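You operate a simulated robot arm through the tools that you are given. There is no shell and no other tool.

The job below is to be done with a simulated robot arm. You get a single attempt, and the scene is never put back.

Task
Count three presses of the plugged cream hand switch on the tester at 5 V.
Fine: then power knob off, volts knob back to 12 V; leave it plugged.

Only the result counts: the job must be done as asked and must still hold three seconds after the hand-in. Knocking over, shifting, dropping, spilling or breaking anything else fails it.

Robot
A 6-joint arm with a three-finger gripper, fixed in place. Base frame: the origin is at the foot of the arm, x ahead of it, y to its left, z up; the work surface is at about z = 0.902. Readings come in m, degrees, newtons and seconds.
Its first joint turns from -166.0 to 166.0 degrees. Payload 4.89 kg.
The TCP is the grasp point between the finger pads, 0.03 m short of the fingertips. In the tool frame z runs along the fingers and y along their closing line. Largest opening 0.164 m; the body of the gripper starts 0.125 m behind the TCP.
Orientation is that of the tool frame in the base frame, as a unit quaternion [x, y, z, w]. With the fingers straight down and closing along the base's y, the tool's x points along the base's -x, its y along +y and its z along -z.

Tools
- The arm moves only by the tool arm_command. Its argument "increments" is a list of rows, each a list of 7 numbers: the closure in counts, from 0 (fully open) to 255 (shut), then the shift along the tool's x, y, z in m, then the turn, a rotation vector about the tool's x, y, z in degrees. In form: [[grip, tx, ty, tz, rx, ry, rz], ...]. A call has 1 to 20 rows; each row shifts and turns the commanded pose from where the row before left it, along the tool's axes as they then stand. Each row takes 0.2 s and may step no farther than 0.05 m and 8.6 degrees from the row before; otherwise, or with a gripper value out of range, the whole call is refused. A pose out of reach is approached as far as the arm can. The call stops where the force on the tool passes 40 N (or 10 N more than at its start, if that is more) or the arm is blocked; 0.2 s more then pass. The fingers move at their own pace (about 0.108 m/s each) and stop on an object; they squeeze with about 28 N. The grip force told is the motor's: it shows also when the fingers shut on nothing. Time passes only in rows, and 0.2 s behind the last, so rows that do not move let the fingers close. It gives the time, the measured TCP pose, the force on the tool (base axes), the opening and the grip force at its end, in the units of the frame above (readings bear some noise), with the torque about the TCP (base axes, N m) and any sound that the robot's microphone picked up.
- Cameras (640 x 400 px; columns grow to the right, rows downward): "scene" is fixed at [0.3991, -0.5064, 1.7427]; the picture's right is [0.93, -0.38, 0.00], its down [-0.24, -0.60, -0.76] and it looks along [0.29, 0.71, -0.65] (base axes); focal length 339 px, centre (320, 200). "wrist" rides on the gripper at [0.076, -0.002, -0.152] in the tool frame; the picture's right is [0.02, 1.00, 0.00], its down [-0.88, 0.02, -0.47] and it looks along [-0.47, 0.01, 0.88] (tool axes); focal length 247 px, centre (320, 200). There is no depth. A picture from a camera that has moved, and an enlarged one, comes with that camera's place and axes in the base frame and with its lens. The place of the scene camera against the robot may be out by one fixed shift of up to 0.012 m in any direction.
- grab_frame(camera): a new picture of that camera. The clock stands still meanwhile.
- lift_body(by): slides the trunk up (or, below 0, down) by that many m; the arm rides with it, the base frame stays. It gives what a move gives, with no picture.
- enlarge(camera, box): a new picture of the part [left, top, right, bottom] of that camera's present view, enlarged. The clock stands still meanwhile.
- close_job(): hands the job in; it is judged then, once.

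Nothing tells you positions but the pictures and the camera data. Unless the task says otherwise, let go and move clear before handing in.

The tools are called after ">>>" by a JSON object that holds its "fn" and its "kwargs". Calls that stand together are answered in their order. arm_command: Moves the arm, as the interface text tells. Its arguments: {"type":"object","properties":{"increments":{"type":"array","items":{"type":"array","items":{"type":"number"}}}},"required":["increments"]} The other tools are called the same way: lift_body (by) slides the trunk up or down; grab_frame (camera) takes a picture; enlarge (camera, box) takes an enlarged picture of a part of a camera's view; close_job () hands the job in.

At the start:

```text
t: 0.0
eef_pos: [0.672, 0.237, 1.3432]
tcp_rot: [0.0, 1.0, 0.0, 0.0]
force: [-0.3, 0.7, -0.2]
wrist_torque: [-0.02, -0.01, 0.04]
finger_gap: 0.1639
grasp_force: 0.1
trunk travel left (down, up): [-0.175, 0.215]
```

scene: 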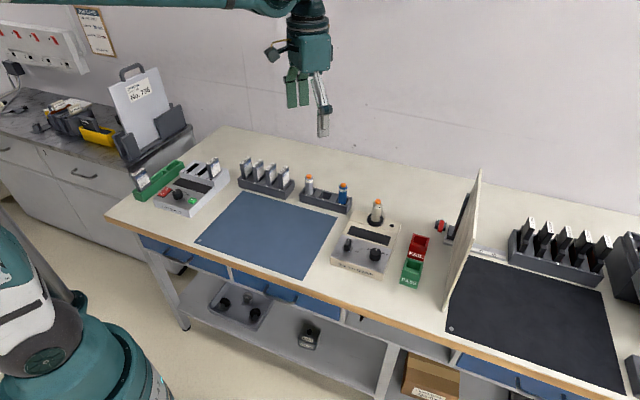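
wrist: 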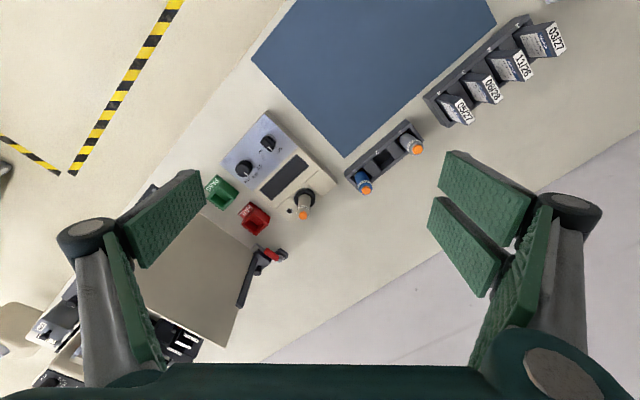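

I see a bench with a tester (two knobs, a display) and a cream hand switch with an orange button plugged in at its back. I'll enlarge both views to read the knobs and the labels before moving.

>>> {"fn": "enlarge", "kwargs": {"camera": "scene", "box": [320, 180, 440, 290]}}

>>> {"fn": "enlarge", "kwargs": {"camera": "wrist", "box": [200, 100, 360, 240]}}

>>> {"fn": "enlarge", "kwargs": {"camera": "scene", "box": [120, 140, 360, 290]}}

```text
3.64 times, centred on (380, 235) of scene
camera zoom: at [0.3991, -0.5064, 1.7427], right [0.93, -0.38, 0.0], down [-0.24, -0.6, -0.76], along [0.29, 0.71, -0.65], focal length 1234 px, centre (102, 73)
```

zoom: 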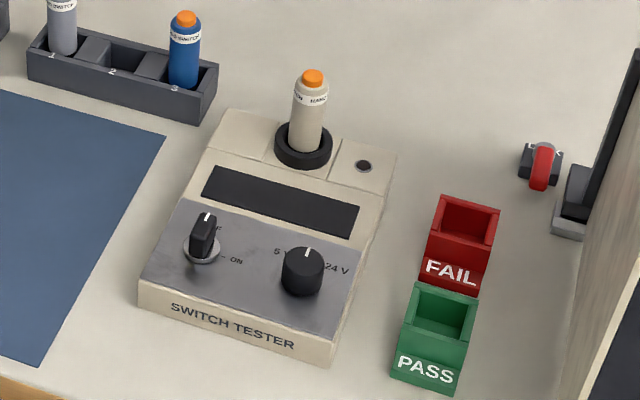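

```text
2.86 times, centred on (280, 170) of wrist
camera zoom: at [0.5948, 0.2344, 1.4953], right [-0.02, 1.0, 0.0], down [0.88, 0.02, 0.47], along [0.47, 0.01, -0.88], focal length 706 px, centre (434, 286)
```

zoom: 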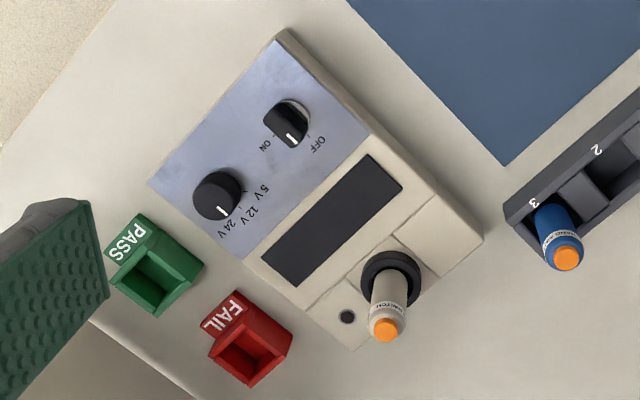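

```text
2.67 times, centred on (240, 215) of scene
camera zoom: at [0.3991, -0.5064, 1.7427], right [0.93, -0.38, 0.0], down [-0.24, -0.6, -0.76], along [0.29, 0.71, -0.65], focal length 905 px, centre (533, 160)
```

zoom: 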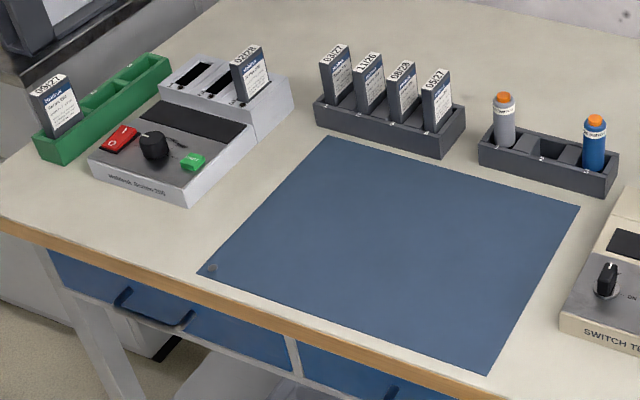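

The tester stands at about 45° to the base axes, power knob at OFF and volts knob at 12 V, with the cream switch near (0.89, 0.20) and its button top near z 1.01. I'll turn the tool to line up with the tester and move above its front for a closer look.

>>> {"fn": "arm_command", "kwargs": {"increments": [[0, 0, 0, 0, 0, 0, -7.5], [0, 0, 0, 0, 0, 0, -7.5], [0, 0, 0, 0, 0, 0, -7.5], [0, 0, 0, 0, 0, 0, -7.5], [0, 0, 0, 0, 0, 0, -7.5], [0, 0, 0, 0, 0, 0, -7.5], [0, 0.01494, -0.01988, 0.02413, 0, 0, 0], [0, 0.01494, -0.01988, 0.02413, 0, 0, 0], [0, 0.01494, -0.01988, 0.02413, 0, 0, 0], [0, 0.01494, -0.01988, 0.02413, 0, 0, 0], [0, 0.01494, -0.01988, 0.02413, 0, 0, 0], [0, 0.01494, -0.01988, 0.02413, 0, 0, 0], [0, 0.01494, -0.01988, 0.02413, 0, 0, 0], [0, 0.01494, -0.01988, 0.02413, 0, 0, 0]]}}

>>> {"fn": "grab_frame", "kwargs": {"camera": "wrist"}}

>>> {"fn": "grab_frame", "kwargs": {"camera": "scene"}}

```text
t: 3.0
eef_pos: [0.6988, 0.042, 1.1503]
tcp_rot: [-0.382, 0.924, 0.0, 0.0]
force: [-1.0, 0.8, 0.5]
wrist_torque: [-0.1, -0.17, -0.01]
finger_gap: 0.1639
grasp_force: 0.0
trunk travel left (down, up): [-0.175, 0.215]
```

```text
taken
camera wrist: at [0.646, -0.0146, 1.3037], right [-0.72, 0.69, 0.0], down [0.61, 0.64, 0.47], along [0.33, 0.34, -0.88], focal length 247 px, centre (320, 200)
```

wrist: 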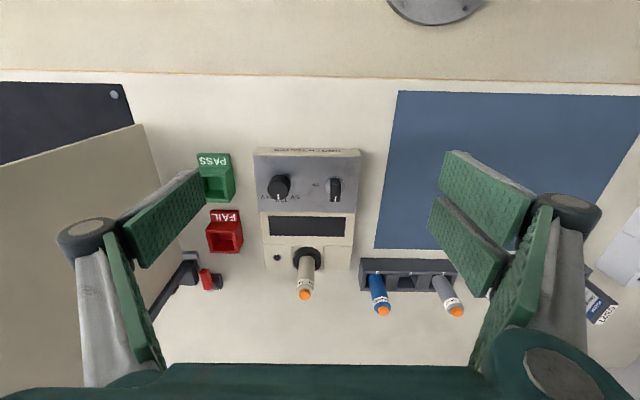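

```text
taken
```

scene: 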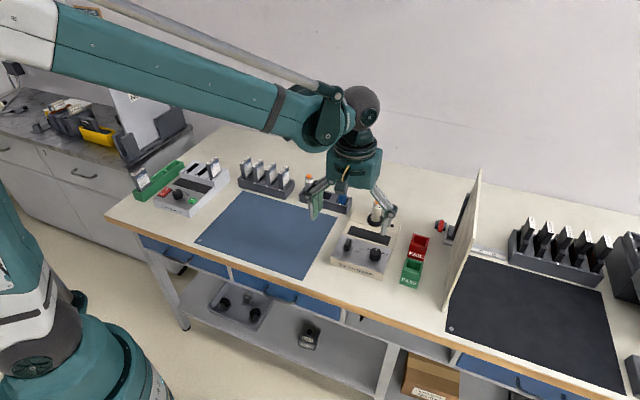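

The wrist view is now square with the tester: power knob on the picture's right, volts knob on its left, display and switch below. I'll enlarge it for precise positions.

>>> {"fn": "enlarge", "kwargs": {"camera": "wrist", "box": [245, 140, 373, 220]}}

>>> {"fn": "enlarge", "kwargs": {"camera": "wrist", "box": [245, 210, 373, 310]}}

>>> {"fn": "enlarge", "kwargs": {"camera": "scene", "box": [320, 220, 400, 280]}}

```text
5.00 times, centred on (309, 180) of wrist
camera zoom: at [0.646, -0.0146, 1.3037], right [-0.72, 0.69, 0.0], down [0.61, 0.64, 0.47], along [0.33, 0.34, -0.88], focal length 1235 px, centre (375, 300)
```

zoom: 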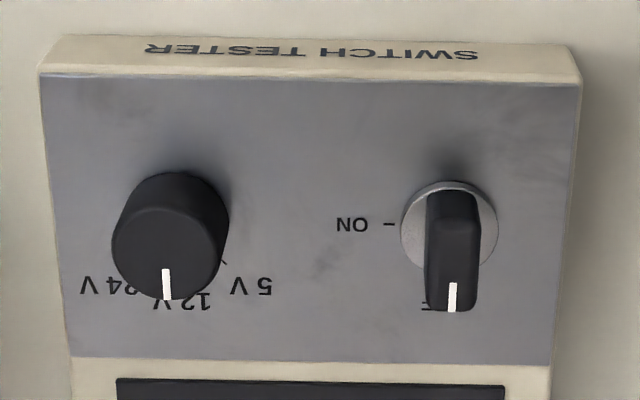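

```text
4.00 times, centred on (309, 260) of wrist
camera zoom: at [0.646, -0.0146, 1.3037], right [-0.72, 0.69, 0.0], down [0.61, 0.64, 0.47], along [0.33, 0.34, -0.88], focal length 988 px, centre (364, -40)
```

zoom: 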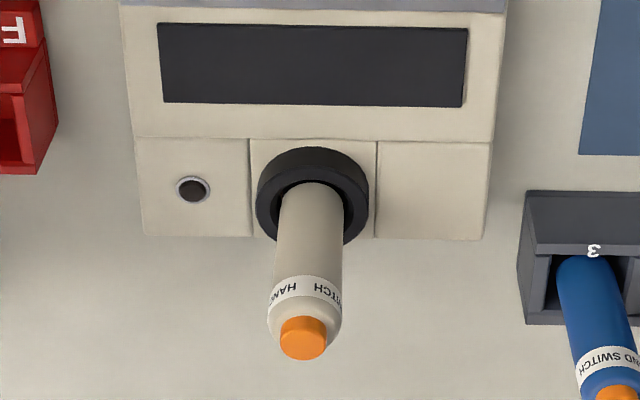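

```text
6.67 times, centred on (360, 250) of scene
camera zoom: at [0.3991, -0.5064, 1.7427], right [0.93, -0.38, 0.0], down [-0.24, -0.6, -0.76], along [0.29, 0.71, -0.65], focal length 2263 px, centre (53, -133)
```

zoom: 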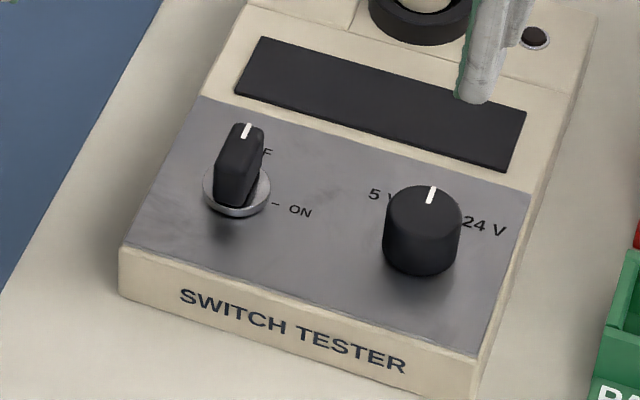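

Volts knob top is near (0.807, 0.061, 0.955), the button near (0.889, 0.203, 1.02). I'll move the camera right over the knobs to get a straight-down view for triangulation.

>>> {"fn": "arm_command", "kwargs": {"increments": [[0, -0.0335, -0.0047, 0, 0, 0, 0], [0, -0.0335, -0.0047, 0, 0, 0, 0], [0, -0.0335, -0.0047, 0, 0, 0, 0], [0, -0.0335, -0.0047, 0, 0, 0, 0], [0, -0.0335, -0.0047, 0, 0, 0, 0]]}}

>>> {"fn": "grab_frame", "kwargs": {"camera": "wrist"}}

```text
t: 4.2
eef_pos: [0.8374, 0.1409, 1.1516]
tcp_rot: [-0.383, 0.924, 0.0, 0.0]
force: [-0.3, -0.6, 1.2]
wrist_torque: [0.13, -0.18, -0.01]
finger_gap: 0.1639
grasp_force: 0.0
trunk travel left (down, up): [-0.175, 0.215]
```

```text
taken
camera wrist: at [0.784, 0.0849, 1.3034], right [-0.72, 0.69, 0.0], down [0.61, 0.64, 0.47], along [0.33, 0.34, -0.88], focal length 247 px, centre (320, 200)
```

wrist: 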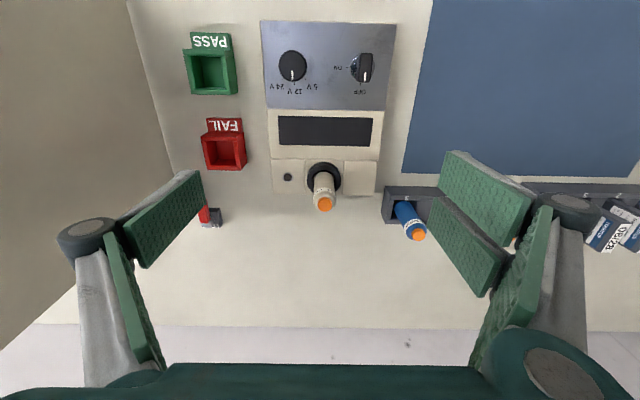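

>>> {"fn": "enlarge", "kwargs": {"camera": "wrist", "box": [256, 14, 400, 114]}}

>>> {"fn": "enlarge", "kwargs": {"camera": "wrist", "box": [256, 104, 400, 224]}}

```text
4.00 times, centred on (328, 64) of wrist
camera zoom: at [0.784, 0.0849, 1.3034], right [-0.72, 0.69, 0.0], down [0.61, 0.64, 0.47], along [0.33, 0.34, -0.88], focal length 988 px, centre (288, 744)
```

zoom: 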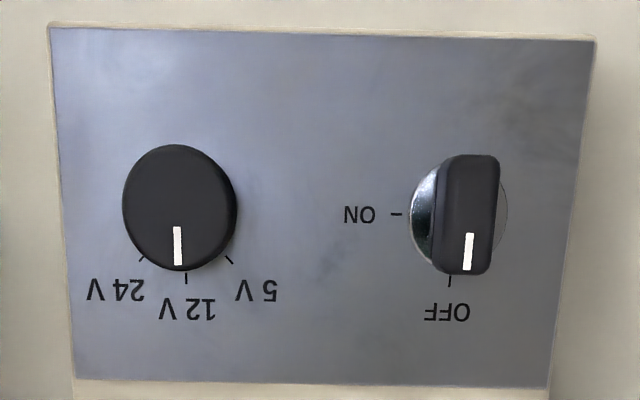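

```text
3.33 times, centred on (328, 164) of wrist
camera zoom: at [0.784, 0.0849, 1.3034], right [-0.72, 0.69, 0.0], down [0.61, 0.64, 0.47], along [0.33, 0.34, -0.88], focal length 823 px, centre (293, 320)
```

zoom: 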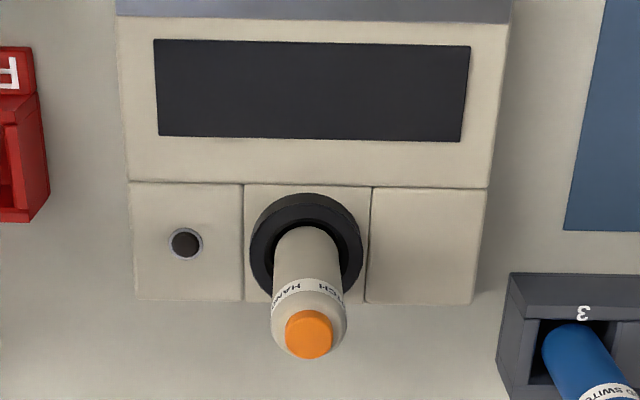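

Panel surface is about z 0.938; power axis (0.7445, 0.1225) with OFF at back and ON 90° clockwise; volts axis (0.806, 0.060) with 5 V 45° counter-clockwise of 12 V. I'll go above the volts knob with the tool at yaw 0 and the fingers half closed, and check alignment there.

>>> {"fn": "arm_command", "kwargs": {"increments": [[162, 0, 0, 0, 0, 0, 7.5], [162, 0, 0, 0, 0, 0, 7.5], [162, 0, 0, 0, 0, 0, 7.5], [162, 0, 0, 0, 0, 0, 7.5], [162, 0, 0, 0, 0, 0, 7.5], [162, 0, 0, 0, 0, 0, 7.5], [162, 0.0102, -0.027, 0.01, 0, 0, 0], [162, 0.0102, -0.027, 0.02, 0, 0, 0], [162, 0.0102, -0.027, 0.02, 0, 0, 0], [162, 0, 0, 0, 0, 0, 0]]}}

>>> {"fn": "grab_frame", "kwargs": {"camera": "wrist"}}

>>> {"fn": "grab_frame", "kwargs": {"camera": "scene"}}

```text
t: 6.4
eef_pos: [0.8049, 0.0595, 1.0977]
tcp_rot: [0.0, 1.0, 0.0, 0.0]
force: [1.2, -0.4, 0.6]
wrist_torque: [0.05, -0.02, -0.03]
finger_gap: 0.0597
grasp_force: 0.1
trunk travel left (down, up): [-0.175, 0.215]
```

```text
taken
camera wrist: at [0.7275, 0.0572, 1.2502], right [-0.02, 1.0, 0.0], down [0.88, 0.02, 0.47], along [0.47, 0.01, -0.88], focal length 247 px, centre (320, 200)
```

wrist: 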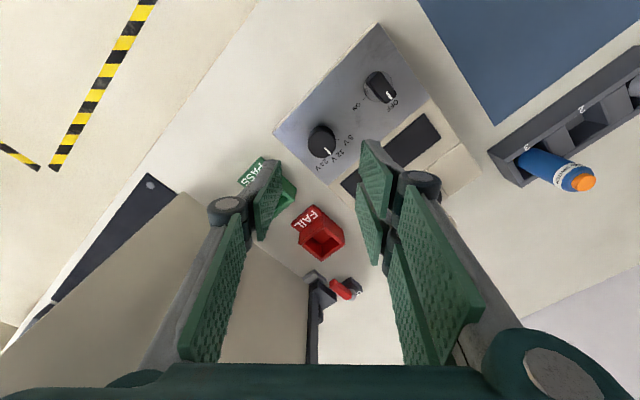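

```text
taken
```

scene: 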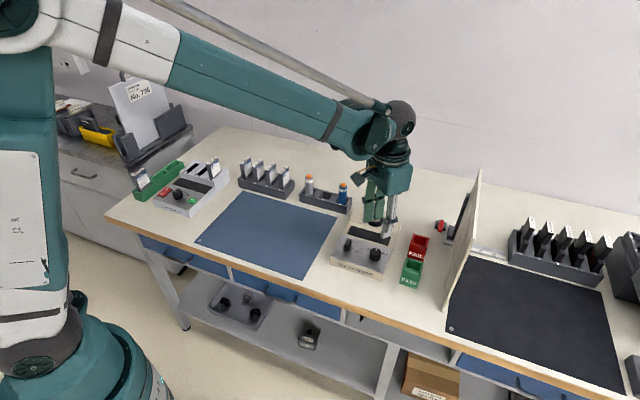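

Alignment over the volts knob is good within a couple of mm. I'll descend to TCP z ≈ 0.975 (tips about 7 mm above the panel) with the fingers open around the knob.

>>> {"fn": "arm_command", "kwargs": {"increments": [[162, -0.002, 0.0005, 0.025, 0, 0, 0], [162, 0, 0, 0.025, 0, 0, 0], [162, 0, 0, 0.025, 0, 0, 0], [162, 0, 0, 0.02, 0, 0, 0], [162, 0, 0, 0.015, 0, 0, 0], [162, 0, 0, 0.012, 0, 0, 0]]}}

>>> {"fn": "grab_frame", "kwargs": {"camera": "wrist"}}

>>> {"fn": "enlarge", "kwargs": {"camera": "scene", "box": [320, 200, 420, 280]}}

```text
t: 7.8
eef_pos: [0.8049, 0.062, 0.9793]
tcp_rot: [-0.001, 1.0, 0.0, 0.0]
force: [0.5, 0.3, 0.3]
wrist_torque: [0.02, -0.04, -0.03]
finger_gap: 0.0598
grasp_force: 0.1
trunk travel left (down, up): [-0.175, 0.215]
```

```text
taken
camera wrist: at [0.7282, 0.0592, 1.1316], right [-0.02, 1.0, 0.0], down [0.88, 0.02, 0.47], along [0.47, 0.01, -0.88], focal length 247 px, centre (320, 200)
```

wrist: 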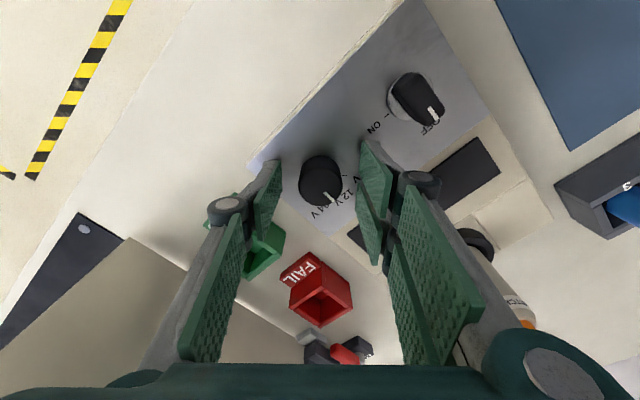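

```text
5.00 times, centred on (370, 240) of scene
camera zoom: at [0.3991, -0.5064, 1.7427], right [0.93, -0.38, 0.0], down [-0.24, -0.6, -0.76], along [0.29, 0.71, -0.65], focal length 1697 px, centre (70, 0)
```

zoom: 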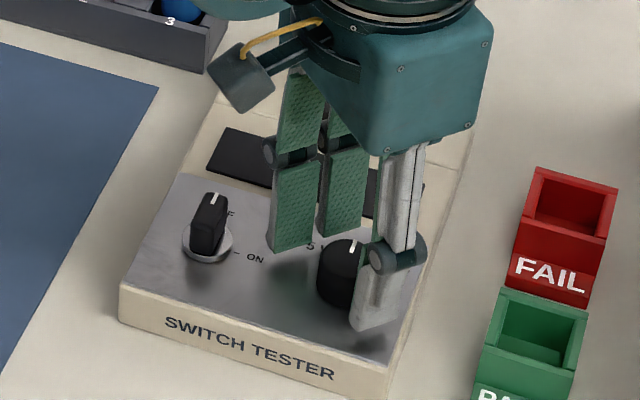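

The gripper really shows two pads on its +y side and one on −y, so I'll look closer at the fingers around the knob before closing.

>>> {"fn": "enlarge", "kwargs": {"camera": "wrist", "box": [240, 120, 440, 280]}}

>>> {"fn": "enlarge", "kwargs": {"camera": "scene", "box": [355, 225, 405, 275]}}

```text
2.50 times, centred on (340, 200) of wrist
camera zoom: at [0.7282, 0.0592, 1.1316], right [-0.02, 1.0, 0.0], down [0.88, 0.02, 0.47], along [0.47, 0.01, -0.88], focal length 617 px, centre (270, 200)
```

zoom: 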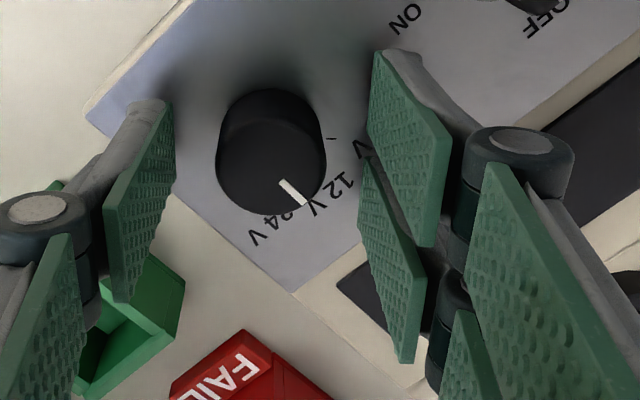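

```text
8.00 times, centred on (380, 250) of scene
camera zoom: at [0.3991, -0.5064, 1.7427], right [0.93, -0.38, 0.0], down [-0.24, -0.6, -0.76], along [0.29, 0.71, -0.65], focal length 2716 px, centre (-160, -200)
```

zoom: 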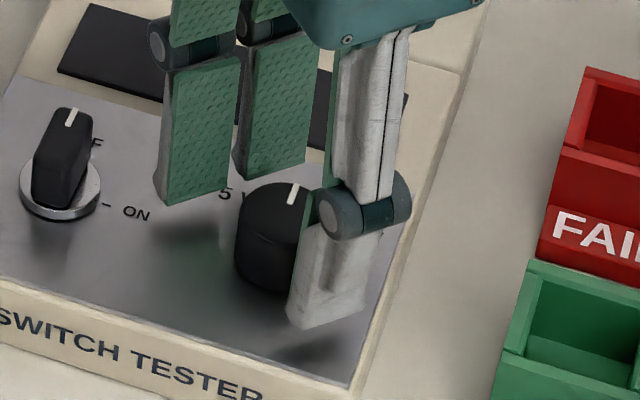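

The knob is centred between the pads. I'll lower 4 mm more and close on it.

>>> {"fn": "arm_command", "kwargs": {"increments": [[162, 0, 0, 0.004, 0, 0, 0], [200, 0, 0, 0, 0, 0, 0], [230, 0, 0, 0, 0, 0, 0], [255, 0, 0, 0, 0, 0, 0], [255, 0, 0, 0, 0, 0, 0], [255, 0, 0, 0, 0, 0, 0]]}}

>>> {"fn": "enlarge", "kwargs": {"camera": "wrist", "box": [240, 100, 440, 260]}}

```text
t: 9.2
eef_pos: [0.8058, 0.0602, 0.9749]
tcp_rot: [0.001, 1.0, 0.0, -0.001]
force: [1.9, 7.4, -2.0]
wrist_torque: [0.19, -0.01, 0.03]
finger_gap: 0.0331
grasp_force: 45.1
trunk travel left (down, up): [-0.175, 0.215]
```

```text
2.50 times, centred on (340, 180) of wrist
camera zoom: at [0.7291, 0.0592, 1.1276], right [-0.02, 1.0, 0.0], down [0.88, 0.02, 0.47], along [0.47, 0.01, -0.88], focal length 617 px, centre (270, 250)
```

zoom: 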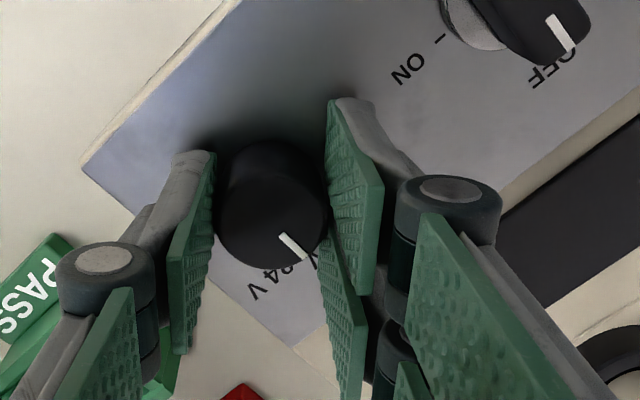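

The fingers hold the knob (gap 33 mm) with a small 7 N side push, so I'll ease the tool 1 mm in +y to unload it before turning.

>>> {"fn": "arm_command", "kwargs": {"increments": [[255, 0, 0.001, 0, 0, 0, 0], [255, 0, 0, 0, 0, 0, 0]]}}

```text
t: 9.8
eef_pos: [0.8062, 0.0612, 0.9735]
tcp_rot: [0.0, 1.0, 0.0, 0.0]
force: [5.7, -2.0, 8.6]
wrist_torque: [-0.12, -0.12, 0.03]
finger_gap: 0.0328
grasp_force: 45.5
trunk travel left (down, up): [-0.175, 0.215]
```

Side load is small now. Turning the volts knob 45° counter-clockwise (from above) to 5 V.

>>> {"fn": "arm_command", "kwargs": {"increments": [[255, 0, 0, 0, 0, 0, -5], [255, 0, 0, 0, 0, 0, -5], [255, 0, 0, 0, 0, 0, -5], [255, 0, 0, 0, 0, 0, -5], [255, 0, 0, 0, 0, 0, -5], [255, 0, 0, 0, 0, 0, -5], [255, 0, 0, 0, 0, 0, -5], [255, 0, 0, 0, 0, 0, -5], [255, 0, 0, 0, 0, 0, -5], [255, 0, 0, 0, 0, 0, 0]]}}

>>> {"fn": "grab_frame", "kwargs": {"camera": "wrist"}}

>>> {"fn": "enlarge", "kwargs": {"camera": "wrist", "box": [240, 100, 440, 260]}}

>>> {"fn": "enlarge", "kwargs": {"camera": "scene", "box": [330, 225, 400, 275]}}

```text
t: 11.2
eef_pos: [0.806, 0.06, 0.9752]
tcp_rot: [-0.239, 0.971, -0.001, 0.0]
force: [-0.3, -7.4, 6.3]
wrist_torque: [-0.53, -0.11, 0.0]
finger_gap: 0.0329
grasp_force: 45.3
trunk travel left (down, up): [-0.175, 0.215]
stopped in row 6: the force on the tool passed its limit at 42 N (the readings are from after the stop); the commanded pose is now the measured one
```

```text
taken
camera wrist: at [0.7387, 0.0233, 1.1274], right [-0.48, 0.88, 0.0], down [0.77, 0.43, 0.47], along [0.42, 0.23, -0.88], focal length 247 px, centre (320, 200)
```

wrist: 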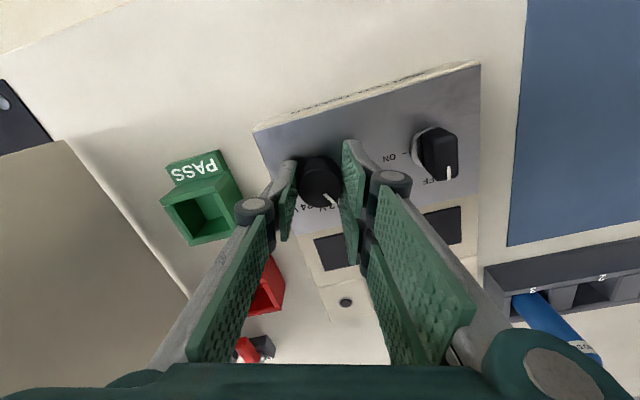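

```text
2.50 times, centred on (340, 180) of wrist
camera zoom: at [0.7387, 0.0233, 1.1274], right [-0.48, 0.88, 0.0], down [0.77, 0.43, 0.47], along [0.42, 0.23, -0.88], focal length 617 px, centre (270, 250)
```

zoom: 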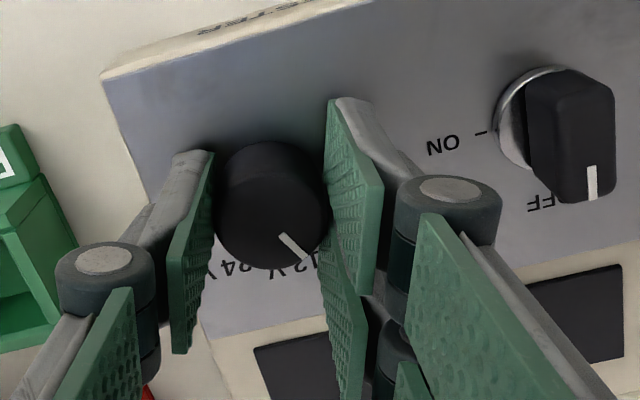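

```text
8.00 times, centred on (365, 250) of scene
camera zoom: at [0.3991, -0.5064, 1.7427], right [0.93, -0.38, 0.0], down [-0.24, -0.6, -0.76], along [0.29, 0.71, -0.65], focal length 2716 px, centre (-40, -200)
```

zoom: 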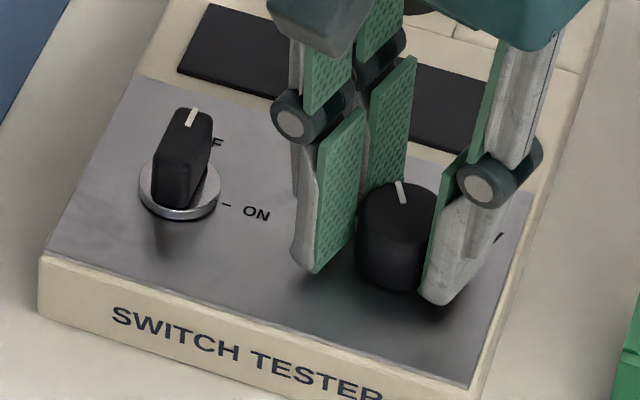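

The knob has turned about 28° with the gripper, then a brief force spike stopped the move; the tester hasn't shifted. I'll continue in smaller steps while watching the forces.

>>> {"fn": "arm_command", "kwargs": {"increments": [[255, 0, 0, 0, 0, 0, 0], [255, 0, 0, 0, 0, 0, -2]]}}

```text
t: 11.8
eef_pos: [0.8066, 0.06, 0.9741]
tcp_rot: [-0.256, 0.967, 0.0, 0.001]
force: [7.7, -10.6, 12.7]
wrist_torque: [-0.38, -0.11, -0.02]
finger_gap: 0.0328
grasp_force: 44.2
trunk travel left (down, up): [-0.175, 0.215]
```

Forces suggest the true knob axis is about 2–3 mm further in +x than the tool centre, so I'll ease sideways by 1.4 mm and see if the load drops.

>>> {"fn": "arm_command", "kwargs": {"increments": [[255, 0, -0.0007, -0.0005, 0, 0, 0], [255, 0, -0.0007, -0.0005, 0, 0, 0], [255, 0, 0, 0, 0, 0, 0]]}}

```text
t: 12.6
eef_pos: [0.8062, 0.0601, 0.9755]
tcp_rot: [-0.257, 0.966, 0.001, 0.001]
force: [-11.4, 0.6, -16.1]
wrist_torque: [0.15, 0.27, -0.02]
finger_gap: 0.0331
grasp_force: 45.4
trunk travel left (down, up): [-0.175, 0.215]
```

The arm is stiff, and the load is small in each axis now. I'll apply a sub-mm correction and finish the turn in small steps with the slight centre offset included.

>>> {"fn": "arm_command", "kwargs": {"increments": [[255, 0.0003, 0.0002, 0.0005, 0, 0, 0], [255, 0, -0.0001, 0, 0, 0, -2.5], [255, 0, -0.0001, 0, 0, 0, -2.5], [255, 0, 0, 0, 0, 0, 0]]}}

```text
t: 13.6
eef_pos: [0.8074, 0.0601, 0.975]
tcp_rot: [-0.298, 0.955, -0.001, 0.001]
force: [-4.0, 2.9, 2.1]
wrist_torque: [0.09, 0.19, 0.02]
finger_gap: 0.033
grasp_force: 45.3
trunk travel left (down, up): [-0.175, 0.215]
```

Load is near zero at 34.7°. Continuing to 45°.

>>> {"fn": "arm_command", "kwargs": {"increments": [[255, 0, -0.0001, 0, 0, 0, -2.6], [255, 0, -0.0001, 0, 0, 0, -2.6], [255, 0, -0.0001, 0, 0, 0, -2.6], [255, 0, -0.0001, 0, 0, 0, -2.5], [255, 0, 0, 0, 0, 0, 0]]}}

>>> {"fn": "enlarge", "kwargs": {"camera": "wrist", "box": [240, 100, 440, 260]}}

>>> {"fn": "enlarge", "kwargs": {"camera": "scene", "box": [330, 225, 400, 275]}}

```text
t: 14.8
eef_pos: [0.8072, 0.0598, 0.975]
tcp_rot: [-0.383, 0.924, -0.001, 0.0]
force: [-1.8, 2.8, 2.8]
wrist_torque: [0.03, 0.15, -0.09]
finger_gap: 0.033
grasp_force: 44.7
trunk travel left (down, up): [-0.175, 0.215]
```

```text
2.50 times, centred on (340, 180) of wrist
camera zoom: at [0.7533, 0.0045, 1.1275], right [-0.72, 0.69, 0.0], down [0.61, 0.64, 0.47], along [0.33, 0.34, -0.88], focal length 617 px, centre (270, 250)
```

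zoom: 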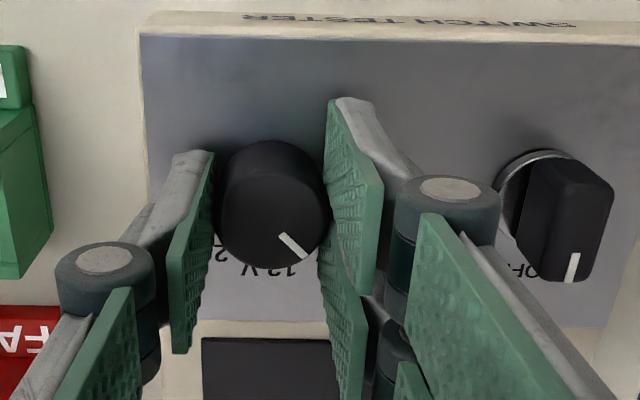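

```text
8.00 times, centred on (365, 250) of scene
camera zoom: at [0.3991, -0.5064, 1.7427], right [0.93, -0.38, 0.0], down [-0.24, -0.6, -0.76], along [0.29, 0.71, -0.65], focal length 2716 px, centre (-40, -200)
```

zoom: 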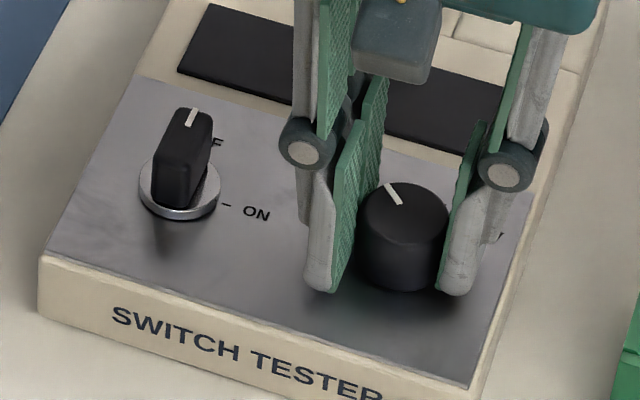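

The volts pointer now sits at 5 V. I'll release, lift clear and check it, then shift over to the power knob.

>>> {"fn": "arm_command", "kwargs": {"increments": [[235, 0, 0, 0, 0, 0, 0], [200, 0, 0, 0, 0, 0, 0], [162, 0, 0, 0, 0, 0, 0], [162, 0, 0, 0, 0, 0, 0], [162, 0, 0, -0.02, 0, 0, 0], [162, 0, 0, -0.04, 0, 0, 0], [162, 0, 0, -0.04, 0, 0, 0], [162, 0, 0.044, 0, 0, 0, 0], [162, -0.001, 0.0443, 0, 0, 0, 0], [162, 0, 0, 0, 0, 0, 0]]}}

>>> {"fn": "grab_frame", "kwargs": {"camera": "wrist"}}

>>> {"fn": "enlarge", "kwargs": {"camera": "wrist", "box": [200, 80, 400, 220]}}

>>> {"fn": "enlarge", "kwargs": {"camera": "scene", "box": [330, 225, 400, 275]}}

```text
t: 17.0
eef_pos: [0.7479, 0.1237, 1.0771]
tcp_rot: [-0.382, 0.924, -0.001, 0.0]
force: [-0.7, 0.0, 0.5]
wrist_torque: [0.03, 0.01, -0.01]
finger_gap: 0.06
grasp_force: 0.1
trunk travel left (down, up): [-0.175, 0.215]
```

```text
taken
camera wrist: at [0.6944, 0.0682, 1.2293], right [-0.72, 0.69, 0.0], down [0.61, 0.64, 0.47], along [0.33, 0.34, -0.88], focal length 247 px, centre (320, 200)
```

wrist: 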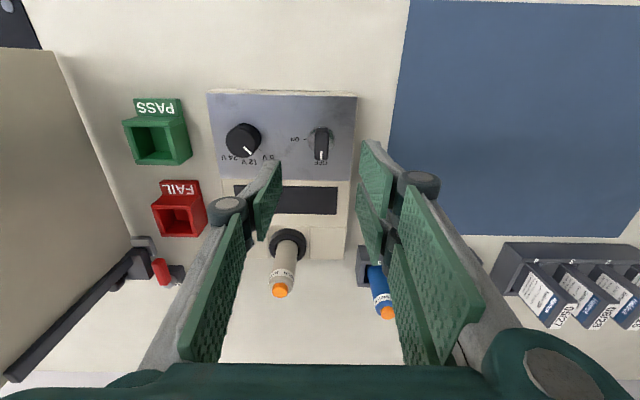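

```text
2.86 times, centred on (300, 150) of wrist
camera zoom: at [0.6944, 0.0682, 1.2293], right [-0.72, 0.69, 0.0], down [0.61, 0.64, 0.47], along [0.33, 0.34, -0.88], focal length 706 px, centre (377, 343)
```

zoom: 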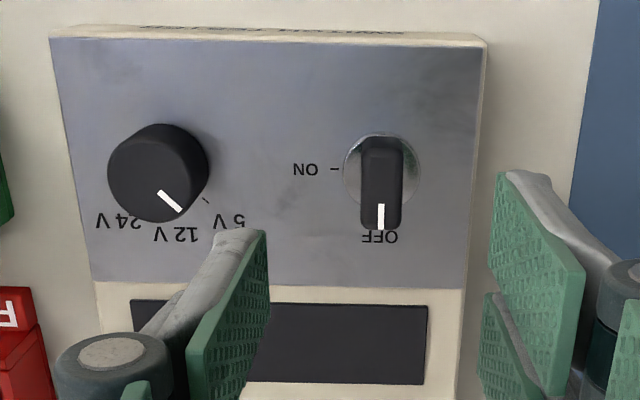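

```text
8.00 times, centred on (365, 250) of scene
camera zoom: at [0.3991, -0.5064, 1.7427], right [0.93, -0.38, 0.0], down [-0.24, -0.6, -0.76], along [0.29, 0.71, -0.65], focal length 2716 px, centre (-40, -200)
```

zoom: 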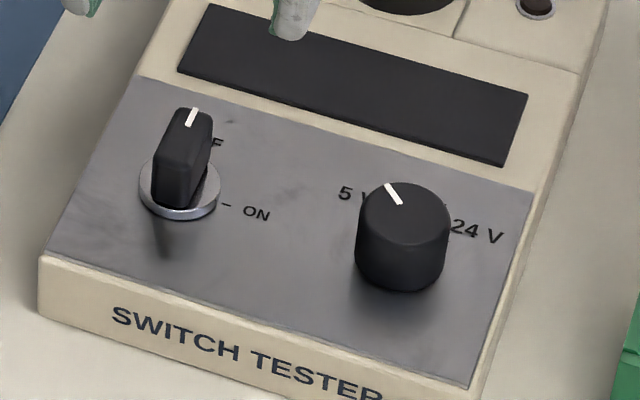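

Volts now reads 5 V. The power bar is about 1 mm off tool centre; I'll correct and descend around it with the fingers open.

>>> {"fn": "arm_command", "kwargs": {"increments": [[162, 0.0018, 0.001, 0, 0, 0, 0], [162, 0, 0, 0.03, 0, 0, 0], [162, 0, 0, 0.03, 0, 0, 0], [162, 0, 0, 0.02, 0, 0, 0], [162, 0, 0, 0.012, 0, 0, 0], [162, 0, 0, 0.006, 0, 0, 0], [162, 0, 0, 0, 0, 0, 0]]}}

>>> {"fn": "enlarge", "kwargs": {"camera": "wrist", "box": [240, 100, 440, 260]}}

>>> {"fn": "enlarge", "kwargs": {"camera": "scene", "box": [330, 225, 400, 275]}}

```text
t: 18.6
eef_pos: [0.7419, 0.1235, 0.9749]
tcp_rot: [-0.383, 0.924, -0.001, 0.0]
force: [-0.1, 0.7, -0.8]
wrist_torque: [-0.03, 0.04, -0.01]
finger_gap: 0.0599
grasp_force: 0.1
trunk travel left (down, up): [-0.175, 0.215]
```

```text
2.50 times, centred on (340, 180) of wrist
camera zoom: at [0.6889, 0.0682, 1.129], right [-0.72, 0.69, 0.0], down [0.61, 0.64, 0.47], along [0.33, 0.34, -0.88], focal length 617 px, centre (270, 250)
```

zoom: 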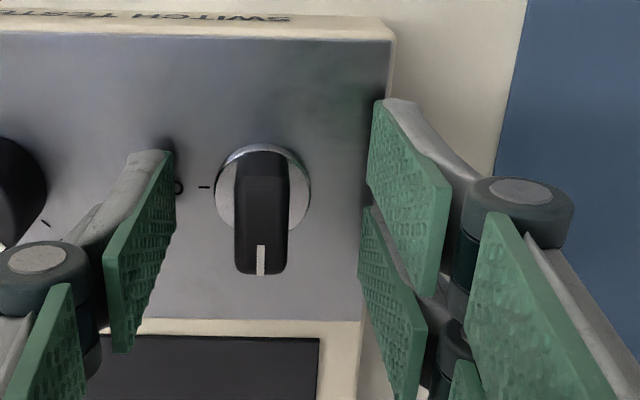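

```text
8.00 times, centred on (365, 250) of scene
camera zoom: at [0.3991, -0.5064, 1.7427], right [0.93, -0.38, 0.0], down [-0.24, -0.6, -0.76], along [0.29, 0.71, -0.65], focal length 2716 px, centre (-40, -200)
```

zoom: 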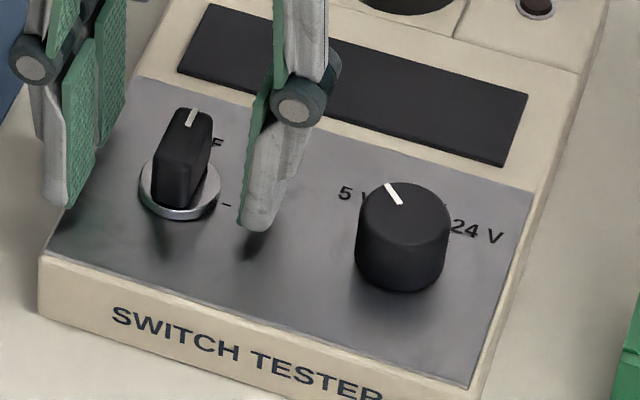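

The bar sits about 2.7 mm to the tool's −y side, so I'll correct that, raise 2 mm to stay clear of the collar, and close.

>>> {"fn": "arm_command", "kwargs": {"increments": [[162, 0, -0.0027, -0.002, 0, 0, 0], [162, 0, 0, 0, 0, 0, 0], [190, 0, 0, 0, 0, 0, 0], [205, 0, 0, 0, 0, 0, 0], [205, 0, 0, 0, 0, 0, 0]]}}

>>> {"fn": "enlarge", "kwargs": {"camera": "wrist", "box": [240, 100, 440, 260]}}

```text
t: 19.8
eef_pos: [0.7443, 0.1214, 0.9787]
tcp_rot: [-0.383, 0.924, 0.0, 0.0]
force: [-0.1, 0.6, -0.4]
wrist_torque: [-0.01, -0.02, -0.05]
finger_gap: 0.0321
grasp_force: 0.1
trunk travel left (down, up): [-0.175, 0.215]
```

```text
2.50 times, centred on (340, 180) of wrist
camera zoom: at [0.6907, 0.0661, 1.1314], right [-0.72, 0.69, 0.0], down [0.61, 0.64, 0.47], along [0.33, 0.34, -0.88], focal length 617 px, centre (270, 250)
```

zoom: 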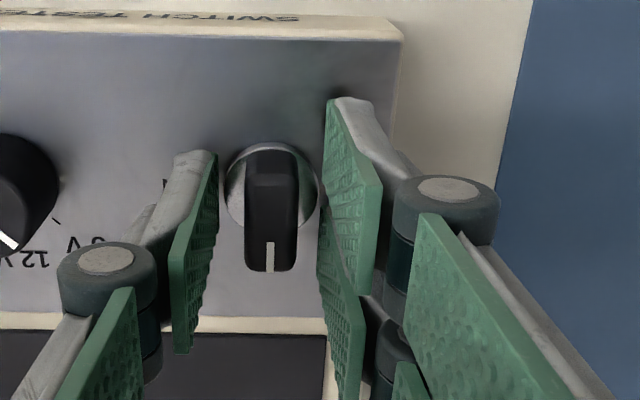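

The bar is centred now. Closing on it.

>>> {"fn": "arm_command", "kwargs": {"increments": [[220, 0, 0, 0, 0, 0, 0], [235, 0, 0, 0, 0, 0, 0], [255, 0, 0, 0, 0, 0, 0], [255, 0, 0, 0, 0, 0, 0], [255, 0, 0, 0, 0, 0, 0]]}}

```text
t: 21.0
eef_pos: [0.7436, 0.1221, 0.9782]
tcp_rot: [-0.383, 0.924, -0.001, 0.0]
force: [-8.2, 4.0, -5.5]
wrist_torque: [0.21, 0.17, 0.01]
finger_gap: 0.0157
grasp_force: 44.3
trunk travel left (down, up): [-0.175, 0.215]
```

Gripped (gap 15.7 mm) with small loads. Turning 90° clockwise toward ON, beginning with 10° to watch the forces.

>>> {"fn": "arm_command", "kwargs": {"increments": [[255, 0, 0.0004, 0, 0, 0, 0], [255, 0, 0, 0, 0, 0, 3], [255, 0, 0, 0, 0, 0, 3], [255, 0, 0, 0, 0, 0, 4], [255, 0, 0, 0, 0, 0, 0]]}}

```text
t: 22.2
eef_pos: [0.7437, 0.1215, 0.9788]
tcp_rot: [-0.301, 0.954, -0.001, 0.0]
force: [-21.0, 26.5, -23.7]
wrist_torque: [0.73, 0.52, 0.07]
finger_gap: 0.0162
grasp_force: 45.2
trunk travel left (down, up): [-0.175, 0.215]
```

A side load of about 34 N along the tool's +y has built up, so I'll shift +y by 1 mm to unload it.

>>> {"fn": "arm_command", "kwargs": {"increments": [[255, 0, 0.0005, 0, 0, 0, 0], [255, 0, 0.0005, 0, 0, 0, 0], [255, 0, 0, 0, 0, 0, 0]]}}

```text
t: 23.0
eef_pos: [0.744, 0.1216, 0.9784]
tcp_rot: [-0.3, 0.954, -0.001, 0.0]
force: [-19.8, 19.5, -17.7]
wrist_torque: [0.31, 0.67, 0.09]
finger_gap: 0.0158
grasp_force: 44.7
trunk travel left (down, up): [-0.175, 0.215]
```

Still loaded; let me see whether the knob itself is turning with the gripper.

>>> {"fn": "enlarge", "kwargs": {"camera": "wrist", "box": [240, 100, 440, 260]}}

>>> {"fn": "enlarge", "kwargs": {"camera": "scene", "box": [330, 225, 400, 275]}}

```text
2.50 times, centred on (340, 180) of wrist
camera zoom: at [0.6813, 0.0769, 1.1314], right [-0.59, 0.81, 0.0], down [0.71, 0.52, 0.47], along [0.38, 0.28, -0.88], focal length 617 px, centre (270, 250)
```

zoom: 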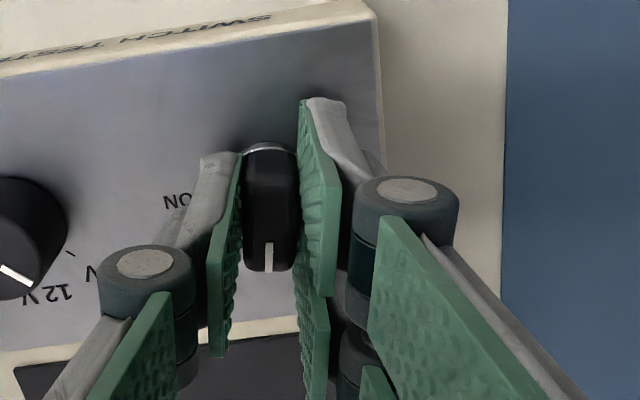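

```text
8.00 times, centred on (365, 250) of scene
camera zoom: at [0.3991, -0.5064, 1.7427], right [0.93, -0.38, 0.0], down [-0.24, -0.6, -0.76], along [0.29, 0.71, -0.65], focal length 2716 px, centre (-40, -200)
```

zoom: 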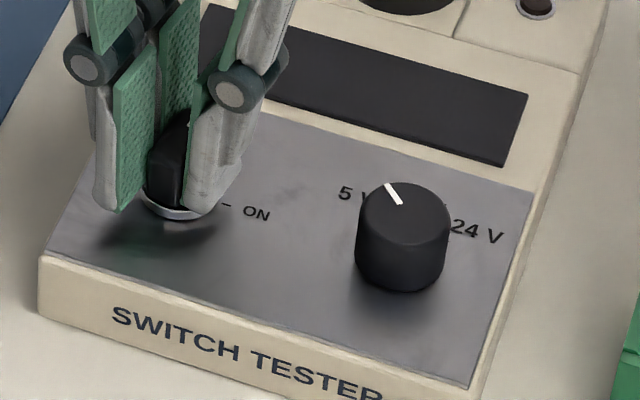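

The knob is turning with the gripper and the tester stays put. I'll trim position a little more along the measured load.

>>> {"fn": "arm_command", "kwargs": {"increments": [[255, -0.0002, 0.0006, 0.0002, 0, 0, 0], [255, -0.0001, 0.0006, 0.0002, 0, 0, 0], [255, 0, 0, 0, 0, 0, 0]]}}

```text
t: 23.8
eef_pos: [0.7435, 0.122, 0.9786]
tcp_rot: [-0.301, 0.954, -0.001, 0.0]
force: [-27.6, 4.3, -28.6]
wrist_torque: [-0.1, 0.8, 0.04]
finger_gap: 0.0158
grasp_force: 45.2
trunk travel left (down, up): [-0.175, 0.215]
```

The residual load looks like stored position error from gripping. I'll loosen the fingers slightly and re-close to let it relax.

>>> {"fn": "arm_command", "kwargs": {"increments": [[222, 0, 0, 0, 0, 0, 0], [222, 0, 0, 0, 0, 0, 0]]}}

>>> {"fn": "enlarge", "kwargs": {"camera": "wrist", "box": [240, 100, 440, 260]}}

```text
t: 24.4
eef_pos: [0.745, 0.1228, 0.98]
tcp_rot: [-0.301, 0.954, 0.0, 0.0]
force: [-0.1, -0.2, 0.4]
wrist_torque: [0.02, 0.0, 0.01]
finger_gap: 0.0212
grasp_force: 0.0
trunk travel left (down, up): [-0.175, 0.215]
```

```text
2.50 times, centred on (340, 180) of wrist
camera zoom: at [0.6822, 0.077, 1.1318], right [-0.59, 0.81, 0.0], down [0.71, 0.52, 0.47], along [0.38, 0.28, -0.88], focal length 617 px, centre (270, 250)
```

zoom: 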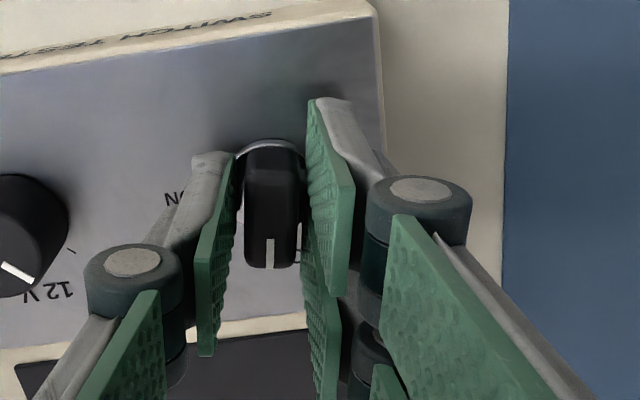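

Free of load now, and the knob kept its angle. I'll recentre on the measured axis and turn with the fingers just loosely around the bar so no side load builds up.

>>> {"fn": "arm_command", "kwargs": {"increments": [[222, 0.0016, 0, 0.001, 0, 0, 0], [228, 0, 0, 0, 0, 0, 0], [228, 0, 0, 0, 0, 0, 4], [228, 0, 0, 0, 0, 0, 4], [228, 0, 0, 0, 0, 0, 4], [228, 0, 0, 0, 0, 0, 4], [228, 0, 0, 0, 0, 0, 4], [228, 0, 0, 0, 0, 0, 0]]}}

>>> {"fn": "enlarge", "kwargs": {"camera": "wrist", "box": [240, 100, 440, 260]}}

```text
t: 26.2
eef_pos: [0.742, 0.1228, 0.9777]
tcp_rot: [-0.13, 0.991, 0.0, 0.001]
force: [0.2, 0.7, 0.5]
wrist_torque: [0.03, 0.01, -0.03]
finger_gap: 0.0179
grasp_force: 0.2
trunk travel left (down, up): [-0.175, 0.215]
```

```text
2.50 times, centred on (340, 180) of wrist
camera zoom: at [0.6681, 0.1003, 1.1304], right [-0.28, 0.96, 0.0], down [0.85, 0.25, 0.47], along [0.46, 0.13, -0.88], focal length 617 px, centre (270, 250)
```

zoom: 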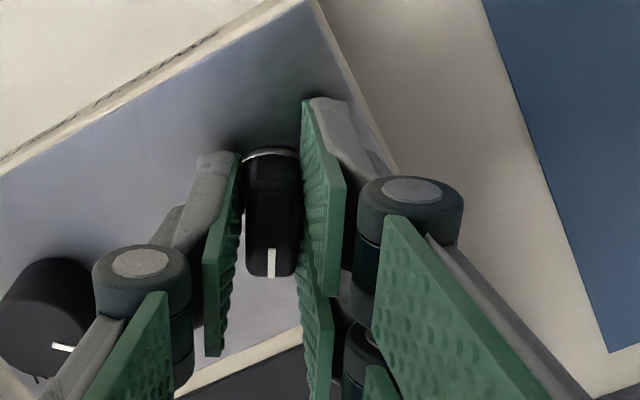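

Loose turning works with no load; yaw is now 15°. I'll continue another 30°.

>>> {"fn": "arm_command", "kwargs": {"increments": [[228, -0.001, 0, 0, 0, 0, 0], [228, 0, 0, 0, 0, 0, 5], [228, 0, 0, 0, 0, 0, 5], [228, 0, 0, 0, 0, 0, 5], [228, 0, 0, 0, 0, 0, 5], [228, 0, 0, 0, 0, 0, 5], [228, 0, 0, 0, 0, 0, 5], [228, 0, 0, 0, 0, 0, 0]]}}

>>> {"fn": "enlarge", "kwargs": {"camera": "wrist", "box": [240, 100, 440, 260]}}

```text
t: 28.0
eef_pos: [0.7431, 0.1224, 0.9774]
tcp_rot: [0.131, 0.991, 0.0, 0.001]
force: [5.2, 6.6, 3.4]
wrist_torque: [0.23, -0.17, -0.01]
finger_gap: 0.0207
grasp_force: 3.3
trunk travel left (down, up): [-0.175, 0.215]
```

```text
2.50 times, centred on (340, 180) of wrist
camera zoom: at [0.6684, 0.1401, 1.1298], right [0.24, 0.97, 0.0], down [0.85, -0.21, 0.47], along [0.46, -0.11, -0.88], focal length 617 px, centre (270, 250)
```

zoom: 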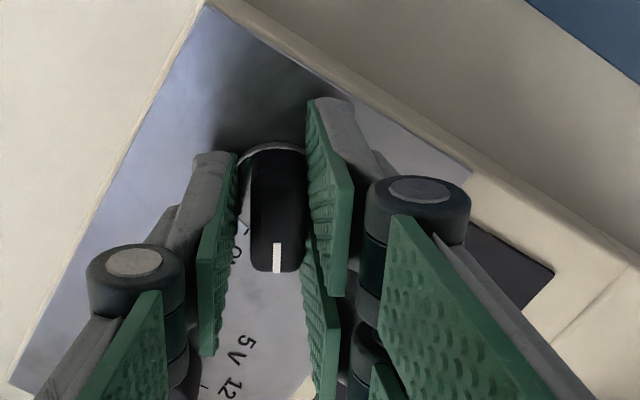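

Still following, with the bar about 1.5 mm to the tool's +y. I'll nudge across and turn the last 30°.

>>> {"fn": "arm_command", "kwargs": {"increments": [[228, 0, 0.0012, 0, 0, 0, 0], [228, 0, 0, 0, 0, 0, 5], [228, 0, 0, 0, 0, 0, 5], [228, 0, 0, 0, 0, 0, 5], [228, 0, 0, 0, 0, 0, 5], [228, 0, 0, 0, 0, 0, 5], [228, 0, 0, 0, 0, 0, 5], [228, 0, 0, 0, 0, 0, 0]]}}

>>> {"fn": "enlarge", "kwargs": {"camera": "wrist", "box": [240, 100, 440, 260]}}

>>> {"fn": "enlarge", "kwargs": {"camera": "scene", "box": [330, 215, 400, 275]}}

```text
t: 29.8
eef_pos: [0.7448, 0.1236, 0.9788]
tcp_rot: [0.383, 0.924, -0.001, 0.0]
force: [2.8, 6.4, 2.3]
wrist_torque: [0.21, -0.1, 0.01]
finger_gap: 0.0198
grasp_force: 3.1
trunk travel left (down, up): [-0.175, 0.215]
```

```text
2.50 times, centred on (340, 180) of wrist
camera zoom: at [0.6877, 0.176, 1.1306], right [0.69, 0.72, 0.0], down [0.64, -0.61, 0.47], along [0.34, -0.33, -0.88], focal length 617 px, centre (270, 250)
```

zoom: 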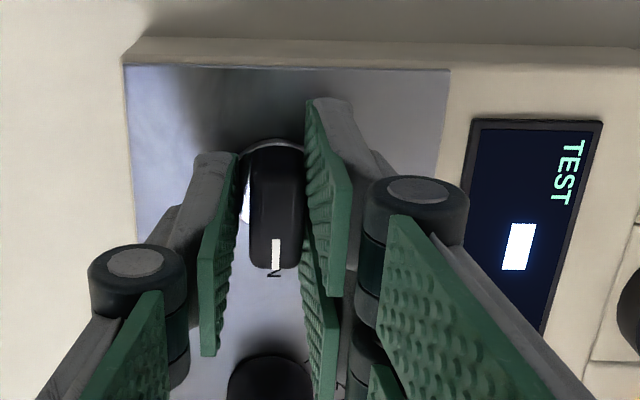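

```text
6.67 times, centred on (365, 245) of scene
camera zoom: at [0.3991, -0.5064, 1.7427], right [0.93, -0.38, 0.0], down [-0.24, -0.6, -0.76], along [0.29, 0.71, -0.65], focal length 2263 px, centre (20, -100)
```

zoom: 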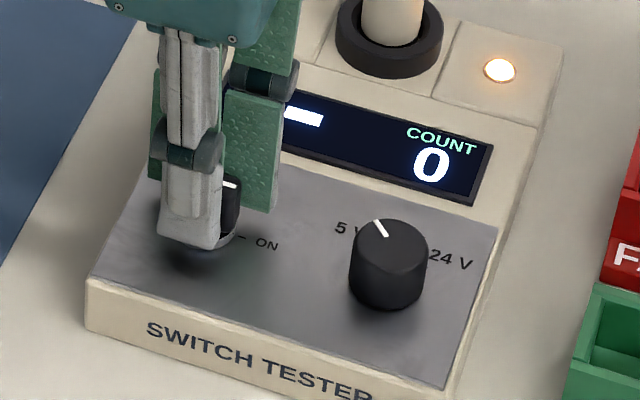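

The tester is on: display shows COUNT 0 and the lamp is lit. I'll centre and close briefly to square the knob at ON, then open.

>>> {"fn": "arm_command", "kwargs": {"increments": [[228, 0, 0.001, 0, 0, 0, 0], [240, 0, 0, 0, 0, 0, 0], [240, 0, 0, 0, 0, 0, 0], [222, 0, 0, 0, 0, 0, 0], [200, 0, 0, 0, 0, 0, 0], [162, 0, 0, 0, 0, 0, 0], [162, 0, 0, 0, 0, 0, 0]]}}

>>> {"fn": "enlarge", "kwargs": {"camera": "wrist", "box": [240, 100, 440, 260]}}

```text
t: 31.4
eef_pos: [0.7454, 0.1253, 0.9771]
tcp_rot: [0.383, 0.924, 0.0, 0.001]
force: [0.1, 0.8, 0.3]
wrist_torque: [-0.01, 0.0, -0.02]
finger_gap: 0.0597
grasp_force: 0.1
trunk travel left (down, up): [-0.175, 0.215]
```

```text
2.50 times, centred on (340, 180) of wrist
camera zoom: at [0.6883, 0.1772, 1.1299], right [0.69, 0.72, 0.0], down [0.64, -0.61, 0.47], along [0.34, -0.33, -0.88], focal length 617 px, centre (270, 250)
```

zoom: 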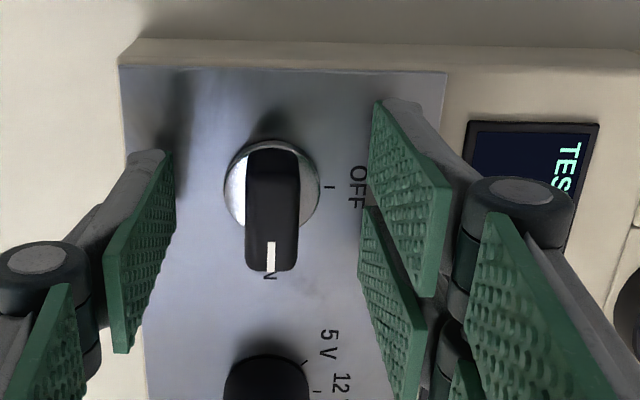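

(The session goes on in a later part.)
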